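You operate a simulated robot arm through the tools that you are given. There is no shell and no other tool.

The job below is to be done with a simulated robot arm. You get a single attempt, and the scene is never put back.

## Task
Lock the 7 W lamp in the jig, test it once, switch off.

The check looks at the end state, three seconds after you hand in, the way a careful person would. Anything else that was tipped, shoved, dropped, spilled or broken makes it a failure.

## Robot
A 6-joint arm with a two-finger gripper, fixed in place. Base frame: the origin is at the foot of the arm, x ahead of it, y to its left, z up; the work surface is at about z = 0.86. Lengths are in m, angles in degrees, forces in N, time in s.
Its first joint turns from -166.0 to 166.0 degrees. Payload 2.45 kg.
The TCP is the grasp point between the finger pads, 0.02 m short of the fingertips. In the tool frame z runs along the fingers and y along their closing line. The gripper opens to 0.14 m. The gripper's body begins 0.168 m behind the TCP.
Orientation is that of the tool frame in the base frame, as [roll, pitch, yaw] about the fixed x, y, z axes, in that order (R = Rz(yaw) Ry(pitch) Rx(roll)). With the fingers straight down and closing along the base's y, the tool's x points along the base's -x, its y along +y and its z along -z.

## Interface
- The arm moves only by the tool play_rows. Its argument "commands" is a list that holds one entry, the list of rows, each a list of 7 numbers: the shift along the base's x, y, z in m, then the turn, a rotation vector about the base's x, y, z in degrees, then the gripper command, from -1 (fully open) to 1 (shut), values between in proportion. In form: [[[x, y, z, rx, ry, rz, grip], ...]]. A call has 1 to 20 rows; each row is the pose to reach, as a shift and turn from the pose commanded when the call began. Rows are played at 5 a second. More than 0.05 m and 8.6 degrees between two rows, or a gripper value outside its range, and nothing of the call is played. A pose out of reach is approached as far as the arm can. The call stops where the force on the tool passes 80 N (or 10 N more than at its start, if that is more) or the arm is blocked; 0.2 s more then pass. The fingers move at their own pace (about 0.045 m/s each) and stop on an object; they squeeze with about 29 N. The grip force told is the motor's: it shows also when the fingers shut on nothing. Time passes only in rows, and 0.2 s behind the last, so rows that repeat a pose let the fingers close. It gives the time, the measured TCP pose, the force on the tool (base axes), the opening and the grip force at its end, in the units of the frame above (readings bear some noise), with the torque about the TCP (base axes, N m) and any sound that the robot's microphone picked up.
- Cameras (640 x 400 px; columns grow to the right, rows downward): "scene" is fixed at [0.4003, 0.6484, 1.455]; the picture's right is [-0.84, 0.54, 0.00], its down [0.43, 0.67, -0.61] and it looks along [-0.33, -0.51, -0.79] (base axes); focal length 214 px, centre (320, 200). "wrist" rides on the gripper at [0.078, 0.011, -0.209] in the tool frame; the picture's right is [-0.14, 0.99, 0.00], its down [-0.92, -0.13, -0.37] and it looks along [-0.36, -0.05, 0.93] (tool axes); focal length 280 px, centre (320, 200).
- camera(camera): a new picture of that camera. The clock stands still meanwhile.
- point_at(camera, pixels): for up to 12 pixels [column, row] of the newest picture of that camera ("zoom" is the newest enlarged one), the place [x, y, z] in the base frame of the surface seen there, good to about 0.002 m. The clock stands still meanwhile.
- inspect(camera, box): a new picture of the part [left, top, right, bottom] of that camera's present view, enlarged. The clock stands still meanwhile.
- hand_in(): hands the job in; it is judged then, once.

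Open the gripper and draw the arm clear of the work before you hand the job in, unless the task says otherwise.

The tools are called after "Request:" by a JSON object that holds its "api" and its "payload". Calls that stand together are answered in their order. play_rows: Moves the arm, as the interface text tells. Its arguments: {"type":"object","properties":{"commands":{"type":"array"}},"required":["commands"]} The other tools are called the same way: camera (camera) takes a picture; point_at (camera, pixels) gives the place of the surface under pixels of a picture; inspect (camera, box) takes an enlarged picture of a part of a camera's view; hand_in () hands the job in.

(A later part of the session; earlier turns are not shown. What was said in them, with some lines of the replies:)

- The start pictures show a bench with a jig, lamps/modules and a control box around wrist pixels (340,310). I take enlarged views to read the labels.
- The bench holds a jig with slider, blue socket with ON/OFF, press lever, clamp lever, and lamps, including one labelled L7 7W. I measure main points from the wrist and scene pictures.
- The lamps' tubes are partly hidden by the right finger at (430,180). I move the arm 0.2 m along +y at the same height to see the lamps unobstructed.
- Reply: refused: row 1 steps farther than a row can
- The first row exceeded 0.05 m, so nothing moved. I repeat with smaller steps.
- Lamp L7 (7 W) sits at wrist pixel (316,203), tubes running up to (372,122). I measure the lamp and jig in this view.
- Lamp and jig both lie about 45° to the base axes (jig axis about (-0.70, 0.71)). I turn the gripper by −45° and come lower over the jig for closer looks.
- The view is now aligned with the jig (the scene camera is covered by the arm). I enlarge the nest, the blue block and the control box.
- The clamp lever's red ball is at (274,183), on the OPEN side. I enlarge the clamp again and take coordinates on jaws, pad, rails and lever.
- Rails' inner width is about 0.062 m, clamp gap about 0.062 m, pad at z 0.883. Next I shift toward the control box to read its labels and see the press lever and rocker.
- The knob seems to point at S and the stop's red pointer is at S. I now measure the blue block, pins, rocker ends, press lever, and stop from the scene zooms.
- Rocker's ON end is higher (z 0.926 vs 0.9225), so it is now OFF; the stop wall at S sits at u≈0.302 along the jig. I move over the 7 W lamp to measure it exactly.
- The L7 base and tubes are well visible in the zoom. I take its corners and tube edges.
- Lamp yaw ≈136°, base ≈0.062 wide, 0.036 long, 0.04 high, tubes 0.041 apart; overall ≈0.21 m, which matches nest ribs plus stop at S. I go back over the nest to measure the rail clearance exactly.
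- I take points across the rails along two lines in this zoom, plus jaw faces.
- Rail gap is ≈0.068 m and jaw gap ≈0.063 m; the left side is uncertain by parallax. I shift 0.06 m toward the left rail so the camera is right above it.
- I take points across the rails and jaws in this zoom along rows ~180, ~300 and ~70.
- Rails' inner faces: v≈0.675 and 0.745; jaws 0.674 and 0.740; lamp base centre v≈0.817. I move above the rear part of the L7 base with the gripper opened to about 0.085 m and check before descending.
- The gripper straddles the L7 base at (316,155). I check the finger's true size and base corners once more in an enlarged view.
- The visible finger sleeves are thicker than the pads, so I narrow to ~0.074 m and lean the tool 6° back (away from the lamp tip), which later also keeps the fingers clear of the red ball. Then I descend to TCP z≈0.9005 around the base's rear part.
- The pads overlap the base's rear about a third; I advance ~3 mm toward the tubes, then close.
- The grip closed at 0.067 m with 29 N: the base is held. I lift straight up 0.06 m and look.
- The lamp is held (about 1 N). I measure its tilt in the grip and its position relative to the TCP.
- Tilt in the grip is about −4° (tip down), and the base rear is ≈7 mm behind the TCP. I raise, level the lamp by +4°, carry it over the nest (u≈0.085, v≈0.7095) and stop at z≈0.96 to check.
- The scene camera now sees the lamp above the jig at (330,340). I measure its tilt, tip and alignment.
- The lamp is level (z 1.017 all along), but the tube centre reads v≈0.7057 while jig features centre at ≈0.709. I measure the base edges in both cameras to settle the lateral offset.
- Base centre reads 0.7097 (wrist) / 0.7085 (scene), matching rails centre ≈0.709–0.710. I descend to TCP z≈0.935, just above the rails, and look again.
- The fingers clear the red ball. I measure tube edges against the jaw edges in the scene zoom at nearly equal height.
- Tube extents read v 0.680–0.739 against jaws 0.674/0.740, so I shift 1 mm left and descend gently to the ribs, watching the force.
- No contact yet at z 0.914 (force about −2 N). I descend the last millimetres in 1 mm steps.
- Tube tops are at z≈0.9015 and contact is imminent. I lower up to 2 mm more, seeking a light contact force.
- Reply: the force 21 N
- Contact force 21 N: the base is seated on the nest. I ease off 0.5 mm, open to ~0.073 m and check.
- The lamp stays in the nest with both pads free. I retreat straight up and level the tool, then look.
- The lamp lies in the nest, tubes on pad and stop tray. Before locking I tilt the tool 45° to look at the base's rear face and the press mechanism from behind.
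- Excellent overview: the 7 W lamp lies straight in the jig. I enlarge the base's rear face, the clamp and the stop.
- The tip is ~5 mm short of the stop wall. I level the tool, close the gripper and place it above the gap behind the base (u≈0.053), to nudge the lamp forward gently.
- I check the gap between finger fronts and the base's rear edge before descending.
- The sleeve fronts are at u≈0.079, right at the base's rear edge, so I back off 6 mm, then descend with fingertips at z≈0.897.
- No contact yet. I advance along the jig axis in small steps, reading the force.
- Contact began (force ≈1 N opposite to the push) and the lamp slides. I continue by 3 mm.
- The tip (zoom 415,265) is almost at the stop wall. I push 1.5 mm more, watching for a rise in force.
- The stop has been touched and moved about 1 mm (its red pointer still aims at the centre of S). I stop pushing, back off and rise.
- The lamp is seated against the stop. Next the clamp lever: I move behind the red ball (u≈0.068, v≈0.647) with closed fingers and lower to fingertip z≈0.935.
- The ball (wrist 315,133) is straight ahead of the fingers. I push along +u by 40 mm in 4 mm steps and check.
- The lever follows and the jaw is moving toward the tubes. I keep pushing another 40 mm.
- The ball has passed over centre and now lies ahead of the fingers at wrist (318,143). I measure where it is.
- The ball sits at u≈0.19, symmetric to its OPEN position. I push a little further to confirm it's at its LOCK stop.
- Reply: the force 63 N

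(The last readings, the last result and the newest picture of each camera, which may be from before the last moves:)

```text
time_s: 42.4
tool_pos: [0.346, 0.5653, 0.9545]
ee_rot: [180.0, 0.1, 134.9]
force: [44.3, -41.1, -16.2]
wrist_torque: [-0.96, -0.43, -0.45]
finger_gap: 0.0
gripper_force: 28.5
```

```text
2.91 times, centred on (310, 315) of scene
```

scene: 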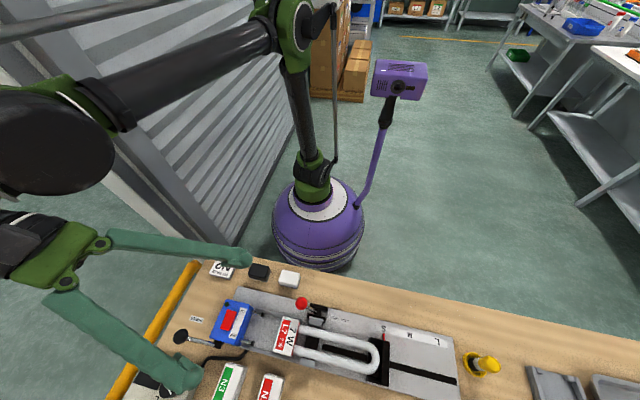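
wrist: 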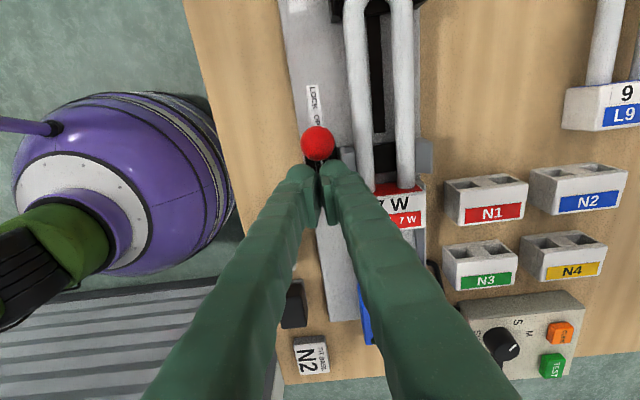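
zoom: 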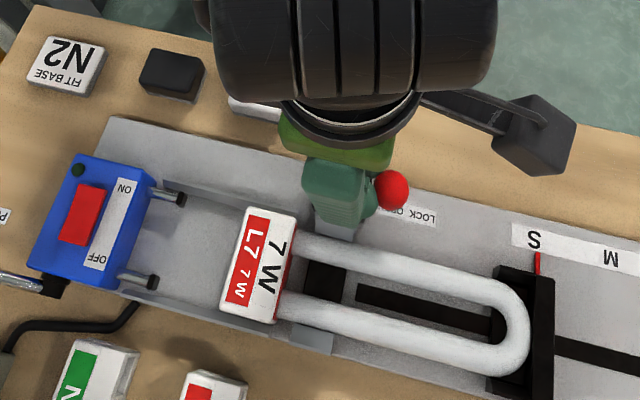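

Force rose to ~60 N: the lever is at its hard stop, locked. I back off and rise, then view the result.

Request:
{"api": "play_rows", "payload": {"commands": [[[0.003, -0.003, 0, 0, 0, 0, 1], [0.008, -0.008, 0, 0, 0, 0, 1], [0.013, -0.013, 0.01, 0, 0, 0, 1], [0.02, -0.02, 0.04, 0, 0, 0, 1], [0.035, -0.035, 0.07, 0, 0, 0, 1], [0.06, -0.05, 0.1, 0, 0, 0, 1], [0.09, -0.05, 0.12, 0, 0, 0, 1], [0.12, -0.05, 0.13, 0, 0, 0, 1], [0.12, -0.05, 0.13, 0, 0, 0, 1]]]}}

Request:
{"api": "camera", "payload": {"camera": "wrist"}}

Request:
{"api": "inspect", "payload": {"camera": "scene", "box": [200, 270, 420, 400]}}

```text
time_s: 44.4
tool_pos: [0.4636, 0.5181, 1.0858]
ee_rot: [180.0, 0.0, 135.2]
force: [-0.5, -0.3, -0.8]
wrist_torque: [0.0, 0.01, 0.03]
finger_gap: 0.0001
gripper_force: 29.1
```

```text
taken
```

wrist: 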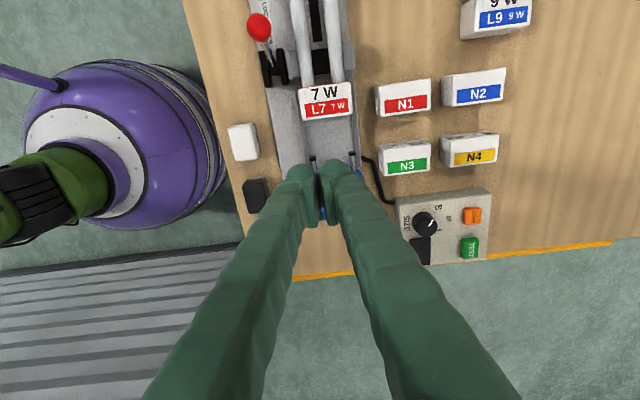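

```text
2.91 times, centred on (310, 335) of scene
```

zoom: 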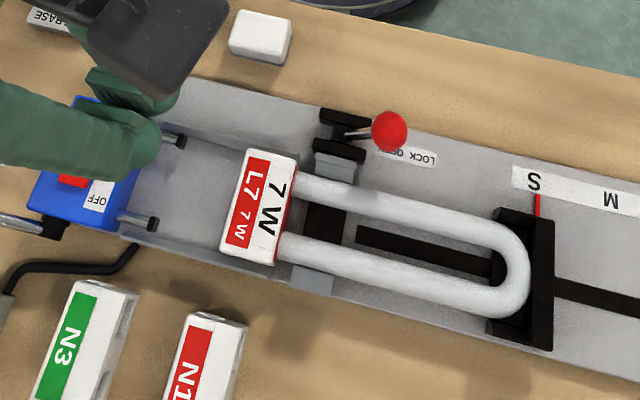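

The lever is over on LOCK and the jaw closed on the tubes. Next the rocker: I move above its ON end (u≈−0.035, v≈0.694) with closed fingers and stop at fingertip ~1 cm above.

Request:
{"api": "play_rows", "payload": {"commands": [[[0.017, -0.017, 0, 0, 0, 0, 1], [0.035, -0.035, 0, 0, 0, 0, 1], [0.0519, -0.0521, -0.02, 0, 0, 0, 1], [0.0519, -0.0521, -0.06, 0, 0, 0, 1], [0.0519, -0.0521, -0.1, 0, 0, 0, 1], [0.0519, -0.0521, -0.128, 0, 0, 0, 1], [0.0519, -0.0521, -0.128, 0, 0, 0, 1]]]}}

Request:
{"api": "camera", "payload": {"camera": "wrist"}}

Request:
{"api": "inspect", "payload": {"camera": "scene", "box": [140, 270, 360, 400]}}

```text
time_s: 46.0
tool_pos: [0.5157, 0.4642, 0.9536]
ee_rot: [-179.9, -0.1, 135.1]
force: [-1.0, -0.4, -0.9]
wrist_torque: [0.0, 0.02, -0.03]
finger_gap: 0.0001
gripper_force: 29.4
```

```text
taken
```

wrist: 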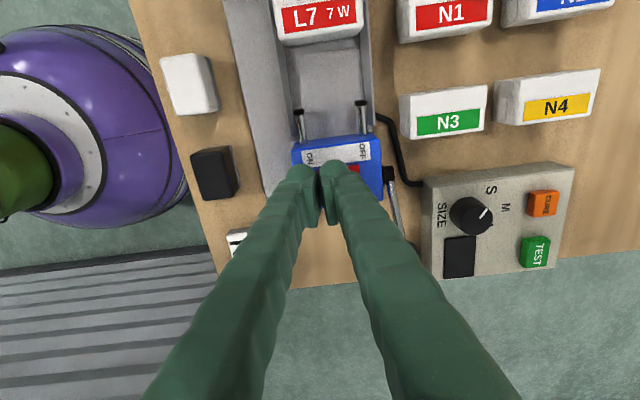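

```text
2.91 times, centred on (250, 335) of scene
```

zoom: 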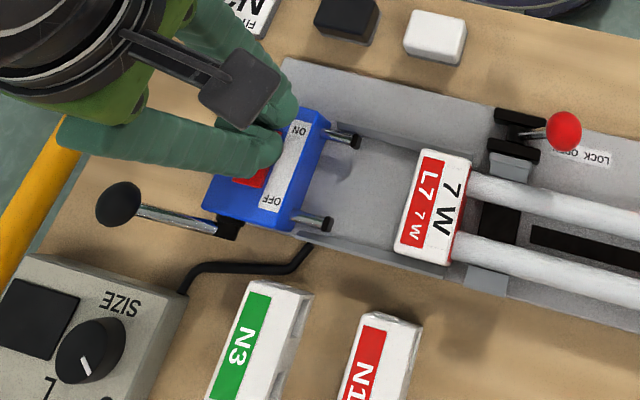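

The control box is well visible here; I enlarge it to check knob setting and display before switching on.

Request:
{"api": "inspect", "payload": {"camera": "wrist", "box": [410, 155, 580, 285]}}

Request:
{"api": "point_at", "payload": {"camera": "zoom", "pixels": [[215, 185], [248, 175], [258, 168], [300, 105], [345, 155], [310, 215], [495, 145], [480, 295], [190, 310], [230, 180], [160, 190], [205, 240]]}}

```text
3.08 times, centred on (495, 220) of wrist
```

zoom: 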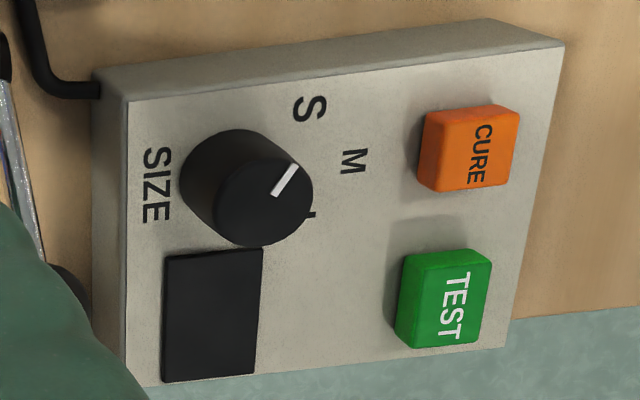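

```text
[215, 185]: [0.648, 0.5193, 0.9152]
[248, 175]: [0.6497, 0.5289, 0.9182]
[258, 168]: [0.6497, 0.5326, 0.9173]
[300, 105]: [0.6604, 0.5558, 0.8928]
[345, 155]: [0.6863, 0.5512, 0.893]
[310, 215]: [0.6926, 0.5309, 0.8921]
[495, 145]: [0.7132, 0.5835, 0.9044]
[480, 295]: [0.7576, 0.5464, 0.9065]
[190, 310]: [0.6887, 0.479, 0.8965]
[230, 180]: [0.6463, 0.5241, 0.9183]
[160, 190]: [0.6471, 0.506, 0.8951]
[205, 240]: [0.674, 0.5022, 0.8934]
```

I query the knob's top centre and the indicator's two ends to compare its direction with the letters.

Request:
{"api": "point_at", "payload": {"camera": "zoom", "pixels": [[262, 202], [273, 196], [294, 166], [284, 181], [216, 210], [310, 195], [265, 158], [258, 246], [425, 360], [455, 295], [440, 255], [480, 345]]}}

```text
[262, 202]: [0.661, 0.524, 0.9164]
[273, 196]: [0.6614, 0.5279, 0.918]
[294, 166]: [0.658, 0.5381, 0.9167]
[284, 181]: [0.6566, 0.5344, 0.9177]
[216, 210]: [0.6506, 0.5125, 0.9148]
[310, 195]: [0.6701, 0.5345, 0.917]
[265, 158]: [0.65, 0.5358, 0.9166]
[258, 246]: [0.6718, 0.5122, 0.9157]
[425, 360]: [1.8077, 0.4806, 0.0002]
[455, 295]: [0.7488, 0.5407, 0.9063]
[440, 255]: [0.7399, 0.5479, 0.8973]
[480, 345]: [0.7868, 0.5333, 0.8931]
```

The indicator (≈102°) is nearest S (≈91°; M at 47°), so SIZE is S, display dark. I press the rocker's ON end by descending in small steps.

Request:
{"api": "play_rows", "payload": {"commands": [[[0, 0.0008, -0.003, 0, 0, 0, 1], [0, 0.0008, -0.006, 0, 0, 0, 1], [0, 0.0008, -0.008, 0, 0, 0, 1], [0, 0.0008, -0.01, 0, 0, 0, 1]]]}}

Request:
{"api": "camera", "payload": {"camera": "wrist"}}

```text
time_s: 47.0
tool_pos: [0.5151, 0.4674, 0.946]
ee_rot: [179.9, 0.0, 135.1]
force: [-0.1, 0.0, 0.0]
wrist_torque: [0.01, -0.02, -0.03]
finger_gap: 0.0
gripper_force: 29.1
```

```text
taken
```

wrist: 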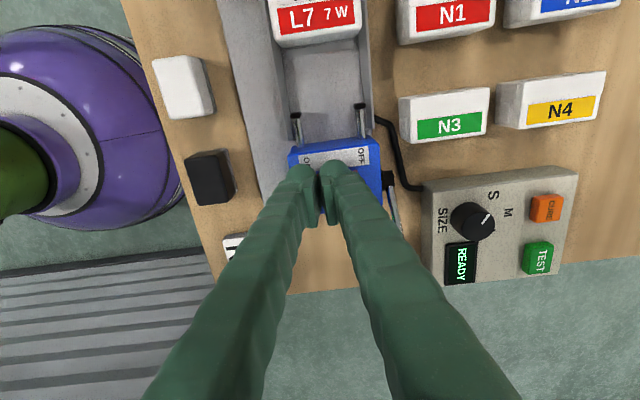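

The display now shows READY. I raise the fingers and enlarge the display and rocker.

Request:
{"api": "play_rows", "payload": {"commands": [[[0, 0, 0.01, 0, 0, 0, 1], [0, 0, 0.03, 0, 0, 0, 1], [0, 0, 0.06, 0, 0, 0, 1], [0, 0, 0.06, 0, 0, 0, 1]]]}}

Request:
{"api": "camera", "payload": {"camera": "wrist"}}

Request:
{"api": "inspect", "payload": {"camera": "wrist", "box": [380, 140, 560, 270]}}

Request:
{"api": "inspect", "payload": {"camera": "scene", "box": [120, 260, 420, 400]}}

```text
time_s: 48.0
tool_pos: [0.5155, 0.4659, 1.008]
ee_rot: [179.9, 0.0, 135.1]
force: [-0.2, 0.1, 0.1]
wrist_torque: [0.02, -0.01, -0.01]
finger_gap: 0.0
gripper_force: 29.2
```

```text
taken
```

wrist: 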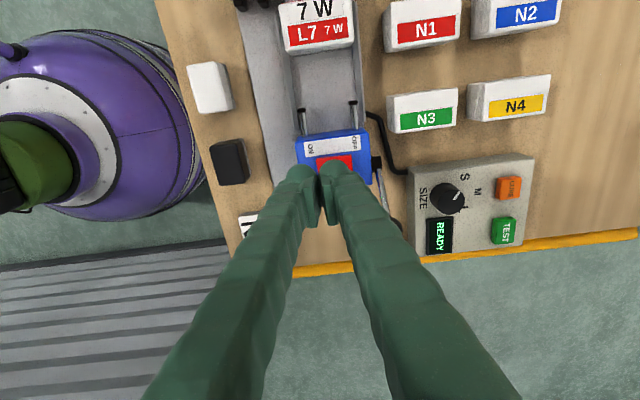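

```text
3.08 times, centred on (470, 205) of wrist
```

zoom: 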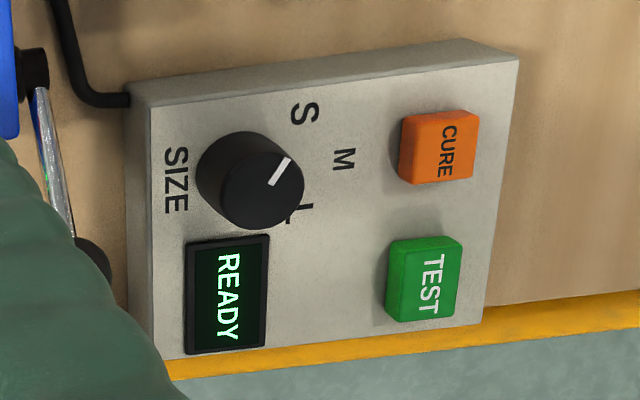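

```text
2.13 times, centred on (270, 330) of scene
```

zoom: 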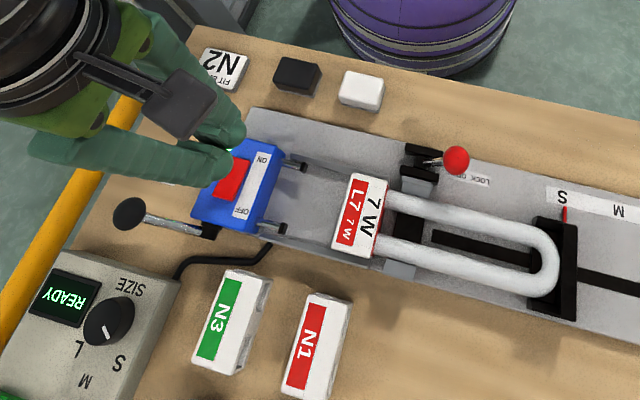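

Power is ON and READY is displayed. I now locate the TEST button precisely.

Request:
{"api": "inspect", "payload": {"camera": "wrist", "box": [470, 160, 540, 260]}}

Request:
{"api": "point_at", "payload": {"camera": "zoom", "pixels": [[285, 250], [365, 245], [275, 330], [350, 325], [320, 288], [300, 130], [385, 130], [370, 170], [330, 375], [250, 300]]}}

```text
4.00 times, centred on (505, 210) of wrist
```

zoom: 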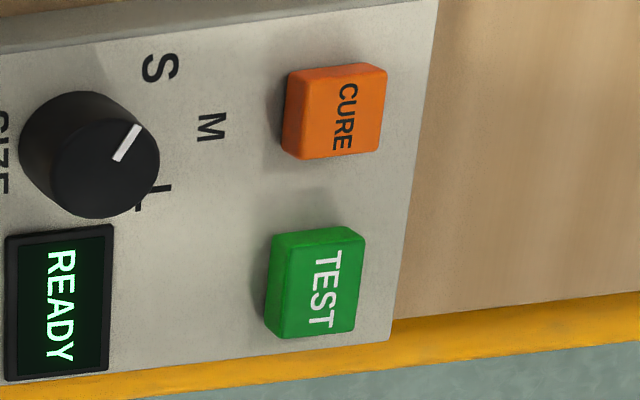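

```text
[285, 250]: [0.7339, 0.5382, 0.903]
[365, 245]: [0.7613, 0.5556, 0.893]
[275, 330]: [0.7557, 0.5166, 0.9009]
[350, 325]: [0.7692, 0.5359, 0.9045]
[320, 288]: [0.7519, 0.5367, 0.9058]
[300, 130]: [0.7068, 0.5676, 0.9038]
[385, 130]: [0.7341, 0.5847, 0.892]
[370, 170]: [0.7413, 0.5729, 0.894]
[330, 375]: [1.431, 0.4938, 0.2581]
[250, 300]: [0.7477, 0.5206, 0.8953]
```

TEST's top centre is about (0.752, 0.537, 0.906). I move above it and stop with fingertips ~2 cm above to verify.

Request:
{"api": "play_rows", "payload": {"commands": [[[0.01, 0.003, 0.025, 0, 0, 0, 1], [0.045, 0.014, 0.045, 0, 0, 0, 1], [0.085, 0.026, 0.045, 0, 0, 0, 1], [0.125, 0.038, 0.045, 0, 0, 0, 1], [0.165, 0.05, 0.045, 0, 0, 0, 1], [0.205, 0.062, 0.045, 0, 0, 0, 1], [0.2365, 0.0711, 0.03, 0, 0, 0, 1], [0.2365, 0.0711, 0, 0, 0, 0, 1], [0.2365, 0.0711, -0.035, 0, 0, 0, 1], [0.2365, 0.0711, -0.06, 0, 0, 0, 1], [0.2365, 0.0711, -0.06, 0, 0, 0, 1]]]}}

Request:
{"api": "camera", "payload": {"camera": "wrist"}}

Request:
{"api": "inspect", "payload": {"camera": "wrist", "box": [240, 120, 400, 240]}}

Request:
{"api": "inspect", "payload": {"camera": "scene", "box": [120, 260, 420, 400]}}

```text
time_s: 50.4
tool_pos: [0.7527, 0.5363, 0.9459]
ee_rot: [180.0, 0.0, 135.2]
force: [-0.1, -0.6, -0.7]
wrist_torque: [0.03, 0.05, 0.05]
finger_gap: 0.0
gripper_force: 28.8
```

```text
taken
```

wrist: 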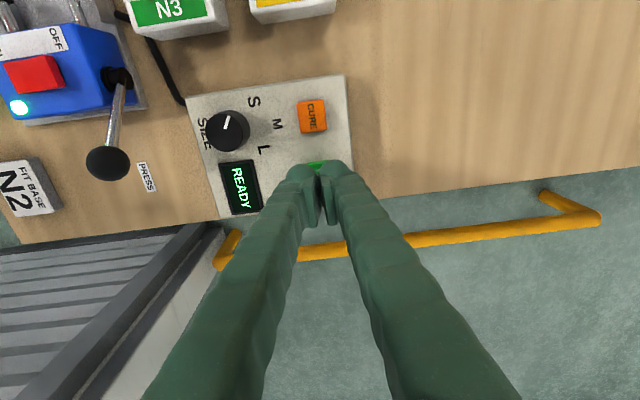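

```text
3.33 times, centred on (320, 180) of wrist
```

zoom: 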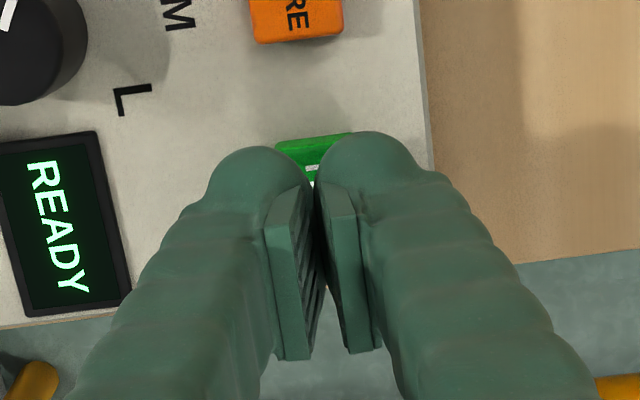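

```text
2.13 times, centred on (270, 330) of scene
```

zoom: 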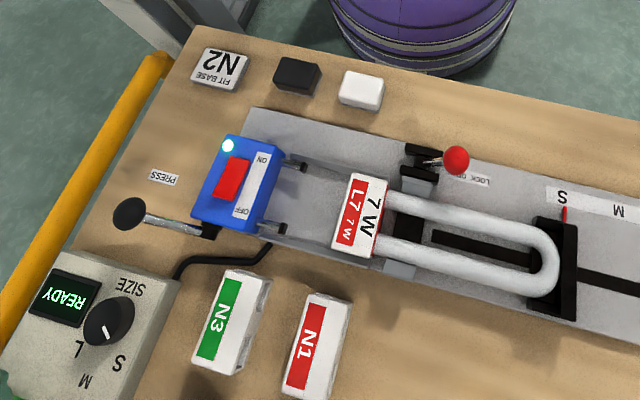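

Fingers are right above TEST (green visible at (318,163)). The knob shows well here; I zoom on it to be sure it is at S.

Request:
{"api": "inspect", "payload": {"camera": "wrist", "box": [190, 80, 300, 170]}}

Request:
{"api": "point_at", "payload": {"camera": "zoom", "pixels": [[205, 225], [210, 190], [190, 240], [345, 100], [480, 235], [395, 385], [210, 250], [130, 200], [260, 160], [170, 290], [290, 240], [220, 150]]}}

```text
4.44 times, centred on (245, 125) of wrist
```

zoom: 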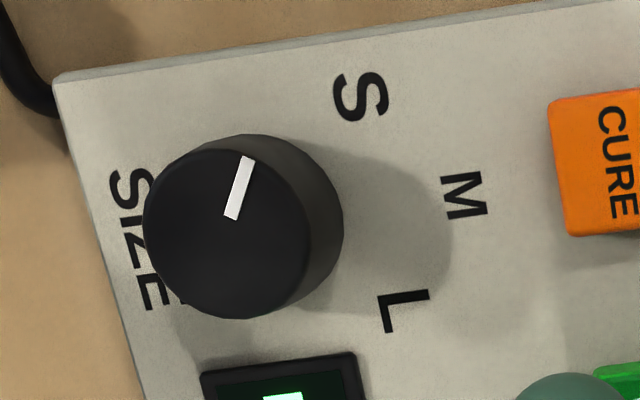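

```text
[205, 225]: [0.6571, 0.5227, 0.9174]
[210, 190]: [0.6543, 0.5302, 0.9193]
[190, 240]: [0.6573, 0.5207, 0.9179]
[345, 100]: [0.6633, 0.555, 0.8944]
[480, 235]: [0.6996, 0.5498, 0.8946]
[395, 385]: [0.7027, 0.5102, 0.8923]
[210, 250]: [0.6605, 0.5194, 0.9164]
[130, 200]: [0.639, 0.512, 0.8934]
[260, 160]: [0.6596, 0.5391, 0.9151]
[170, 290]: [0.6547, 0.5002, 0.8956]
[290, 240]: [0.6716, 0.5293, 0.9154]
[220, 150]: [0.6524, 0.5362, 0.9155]
```

The knob is turned fully toward S (102° vs M at 45°), so SIZE is S. I press TEST once, descending about 24 mm in small steps, then hold briefly.

Request:
{"api": "play_rows", "payload": {"commands": [[[0, 0, -0.006, 0, 0, 0, 1], [0, 0, -0.012, 0, 0, 0, 1], [0, 0, -0.017, 0, 0, 0, 1], [0, 0, -0.02, 0, 0, 0, 1], [0, 0, -0.022, 0, 0, 0, 1], [0, 0, -0.023, 0, 0, 0, 1]]]}}

Request:
{"api": "camera", "payload": {"camera": "wrist"}}

Request:
{"api": "camera", "payload": {"camera": "scene"}}

```text
time_s: 51.8
tool_pos: [0.7528, 0.5381, 0.9248]
ee_rot: [180.0, 0.2, 135.2]
force: [0.0, -0.4, -0.8]
wrist_torque: [-0.02, -0.02, -0.02]
finger_gap: 0.0058
gripper_force: 29.4
```

```text
taken
```

wrist: 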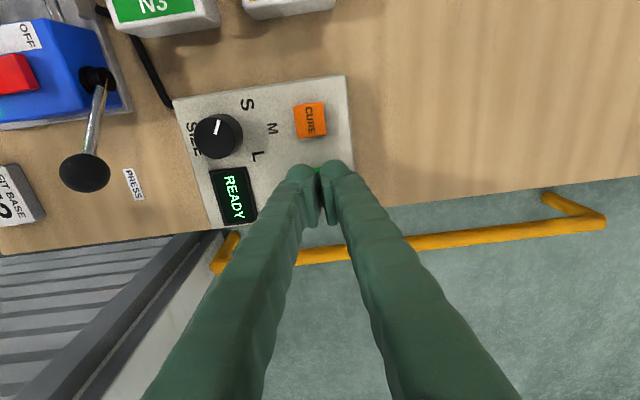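

```text
taken
```

scene: 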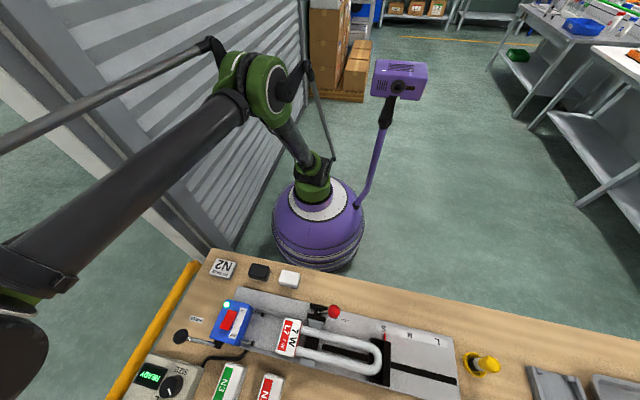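

Fingertips just reach the button (tip z≈0.905), display still READY. I press a further 4 mm.

Request:
{"api": "play_rows", "payload": {"commands": [[[0, 0, -0.0015, 0, 0, 0, 1], [0, 0, -0.003, 0, 0, 0, 1], [0, 0, -0.004, 0, 0, 0, 1]]]}}

Request:
{"api": "camera", "payload": {"camera": "wrist"}}

Request:
{"api": "camera", "payload": {"camera": "scene"}}

```text
time_s: 52.6
tool_pos: [0.7521, 0.5384, 0.9202]
ee_rot: [180.0, 0.0, 135.1]
force: [-1.8, -1.4, 6.6]
wrist_torque: [-0.04, 0.0, -0.03]
finger_gap: 0.006
gripper_force: 29.7
heard: click
```

```text
taken
```

wrist: 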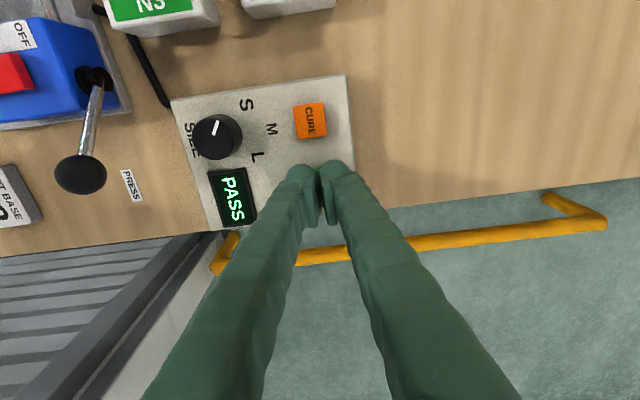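

```text
taken
```

scene: 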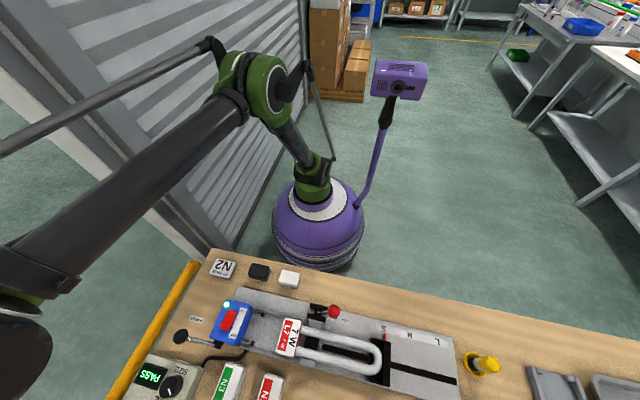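

PASS is displayed after one click. I lift off and go to above the rocker's OFF end (u≈−0.030, v≈0.7215), keeping clear of the press lever.

Request:
{"api": "play_rows", "payload": {"commands": [[[0, 0, 0.02, 0, 0, 0, 1], [0, 0, 0.06, 0, 0, 0, 1], [-0.01, -0.002, 0.1, 0, 0, 0, 1], [-0.04, -0.009, 0.13, 0, 0, 0, 1], [-0.08, -0.018, 0.13, 0, 0, 0, 1], [-0.12, -0.027, 0.13, 0, 0, 0, 1], [-0.16, -0.036, 0.13, 0, 0, 0, 1], [-0.195, -0.044, 0.13, 0, 0, 0, 1], [-0.2207, -0.0494, 0.13, 0, 0, 0, 1], [-0.2207, -0.0494, 0.1, 0, 0, 0, 1], [-0.2207, -0.0494, 0.065, 0, 0, 0, 1], [-0.2207, -0.0494, 0.037, 0, 0, 0, 1], [-0.2207, -0.0494, 0.037, 0, 0, 0, 1]]]}}

Request:
{"api": "camera", "payload": {"camera": "wrist"}}

Request:
{"api": "inspect", "payload": {"camera": "scene", "box": [140, 270, 360, 400]}}

```text
time_s: 55.4
tool_pos: [0.5312, 0.4862, 0.9557]
ee_rot: [180.0, 0.1, 135.1]
force: [0.7, -0.2, 0.0]
wrist_torque: [0.0, -0.03, -0.03]
finger_gap: 0.0
gripper_force: 29.5
```

```text
taken
```

wrist: 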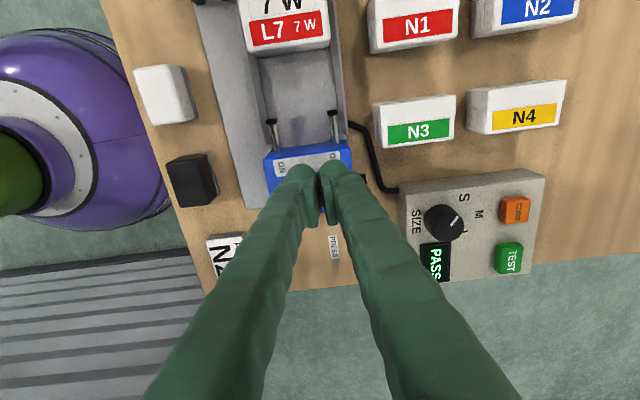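

```text
2.91 times, centred on (250, 335) of scene
```

zoom: 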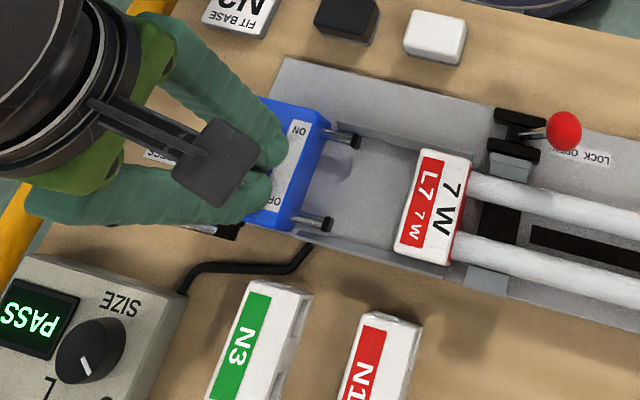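

Positioned at v≈0.72; I shift 2 mm further to the OFF end and press down in small steps.

Request:
{"api": "play_rows", "payload": {"commands": [[[0.0018, 0.0022, -0.003, 0, 0, 0, 1], [0.0018, 0.0022, -0.006, 0, 0, 0, 1], [0.0018, 0.0022, -0.008, 0, 0, 0, 1], [0.0018, 0.0022, -0.01, 0, 0, 0, 1], [0.0018, 0.0022, -0.0115, 0, 0, 0, 1]]]}}

Request:
{"api": "camera", "payload": {"camera": "wrist"}}

```text
time_s: 56.6
tool_pos: [0.5309, 0.4915, 0.946]
ee_rot: [180.0, 0.0, 135.0]
force: [7.8, 6.4, 41.2]
wrist_torque: [-0.28, 0.06, 0.0]
finger_gap: 0.0
gripper_force: 29.3
```

```text
taken
```

wrist: 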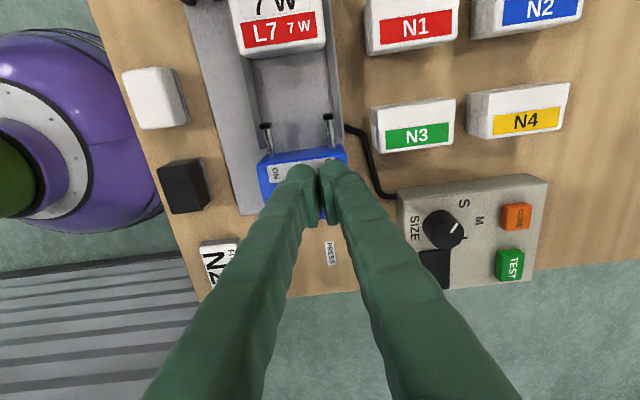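

The display went dark: switched off. I lift straight up, open the gripper and withdraw to a clear position.

Request:
{"api": "play_rows", "payload": {"commands": [[[0, 0, 0.01, 0, 0, 0, 1], [0, 0, 0.04, 0, 0, 0, 1], [0, 0, 0.08, 0, 0, 0, 1], [0, 0, 0.12, 0, 0, 0, 1], [0, 0, 0.16, 0, 0, 0, 1], [0, 0, 0.2, 0, 0, 0, 0.5], [0, -0.03, 0.23, 0, 0, 0, 0], [0, -0.06, 0.25, 0, 0, 0, -0.5], [0, -0.09, 0.25, 0, 0, 0, -1], [0, -0.12, 0.25, 0, 0, 0, -1], [0, -0.12, 0.25, 0, 0, 0, -1], [0, -0.12, 0.25, 0, 0, 0, -1]]]}}

Request:
{"api": "camera", "payload": {"camera": "wrist"}}

Request:
{"api": "camera", "payload": {"camera": "scene"}}

Request:
{"api": "inspect", "payload": {"camera": "scene", "box": [120, 260, 420, 400]}}

```text
time_s: 59.2
tool_pos: [0.5323, 0.3692, 1.1943]
ee_rot: [-180.0, 0.0, 135.1]
force: [-0.3, 0.5, 0.2]
wrist_torque: [0.05, -0.03, -0.01]
finger_gap: 0.1377
gripper_force: 0.1
```

```text
taken
```

wrist: 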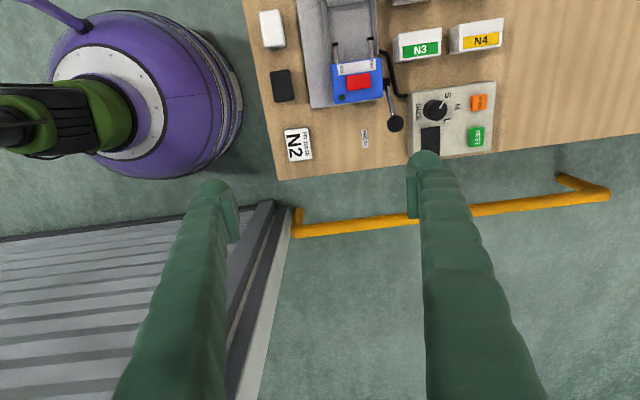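

```text
taken
```

scene: 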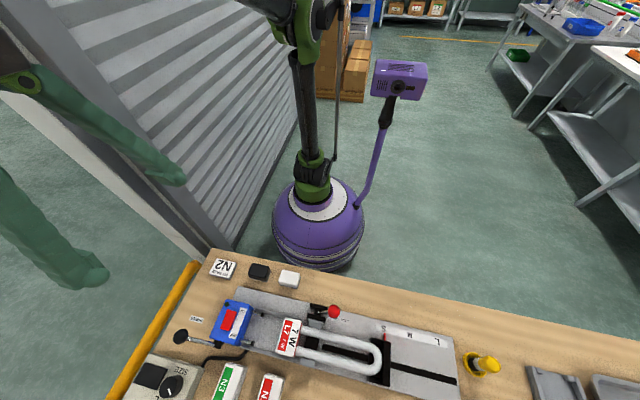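

```text
2.13 times, centred on (270, 330) of scene
```

zoom: 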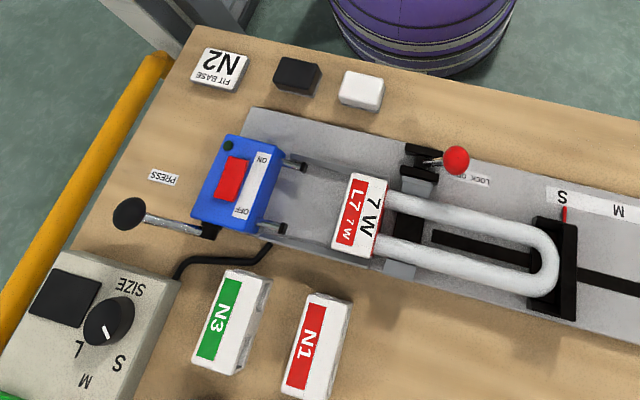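

LED and display are dark, the lever is on LOCK, and the neighbours look undisturbed. One last close look at the clamp and the stop.

Request:
{"api": "inspect", "payload": {"camera": "scene", "box": [260, 295, 400, 395]}}

Request:
{"api": "point_at", "payload": {"camera": "zoom", "pixels": [[330, 40], [245, 105], [250, 118], [300, 150], [420, 180], [150, 180], [475, 230]]}}

```text
4.00 times, centred on (330, 345) of scene
```

zoom: 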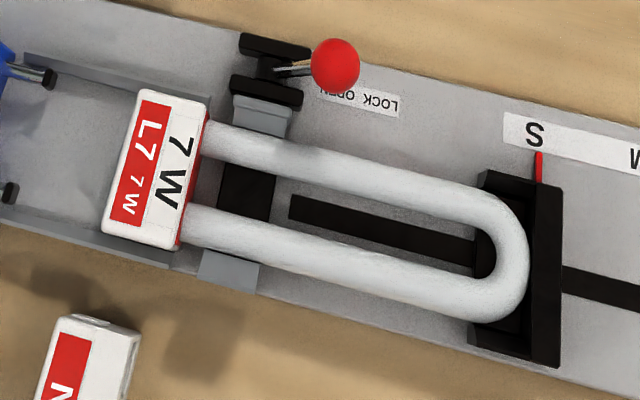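

```text
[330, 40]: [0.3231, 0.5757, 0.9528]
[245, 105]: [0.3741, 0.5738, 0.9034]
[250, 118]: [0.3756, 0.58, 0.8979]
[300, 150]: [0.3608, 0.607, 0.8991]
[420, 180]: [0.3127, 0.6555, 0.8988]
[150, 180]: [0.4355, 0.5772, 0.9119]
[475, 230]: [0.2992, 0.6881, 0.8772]
```

The jaw bears against the tubes, the tip rests at the stop with its pointer on S, the lever is on LOCK, the test showed PASS and power is off. The gripper is open and clear, so I hand in.

Request:
{"api": "hand_in", "payload": {}}

```text
The job is handed in.
```

The 7 W lamp (L7) is locked in the jig and was tested once, with PASS on the display. The power is now off. I have handed the job in, but no result has come back yet.

- **Lock:** The lamp base sits in the nest and the tubes rest against the stop. I pushed the red lever to its hard stop on LOCK.
- **Test:** I switched the rocker on and the display read READY. One press of TEST gave one click and then PASS.
- **Off:** The rocker is back on OFF, and both the display and the light are dark.

**Stop moved slightly:** Seating the lamp pushed the sliding stop about 1 mm. Its pointer still lines up with S, and I left it there.

I did not use the PRESS lever, the CURE button or the SIZE knob, and nothing else on the bench looked disturbed. The last pictures don't show the 9 W lamp or the items on that side of the bench. The gripper is open and clear of the work.
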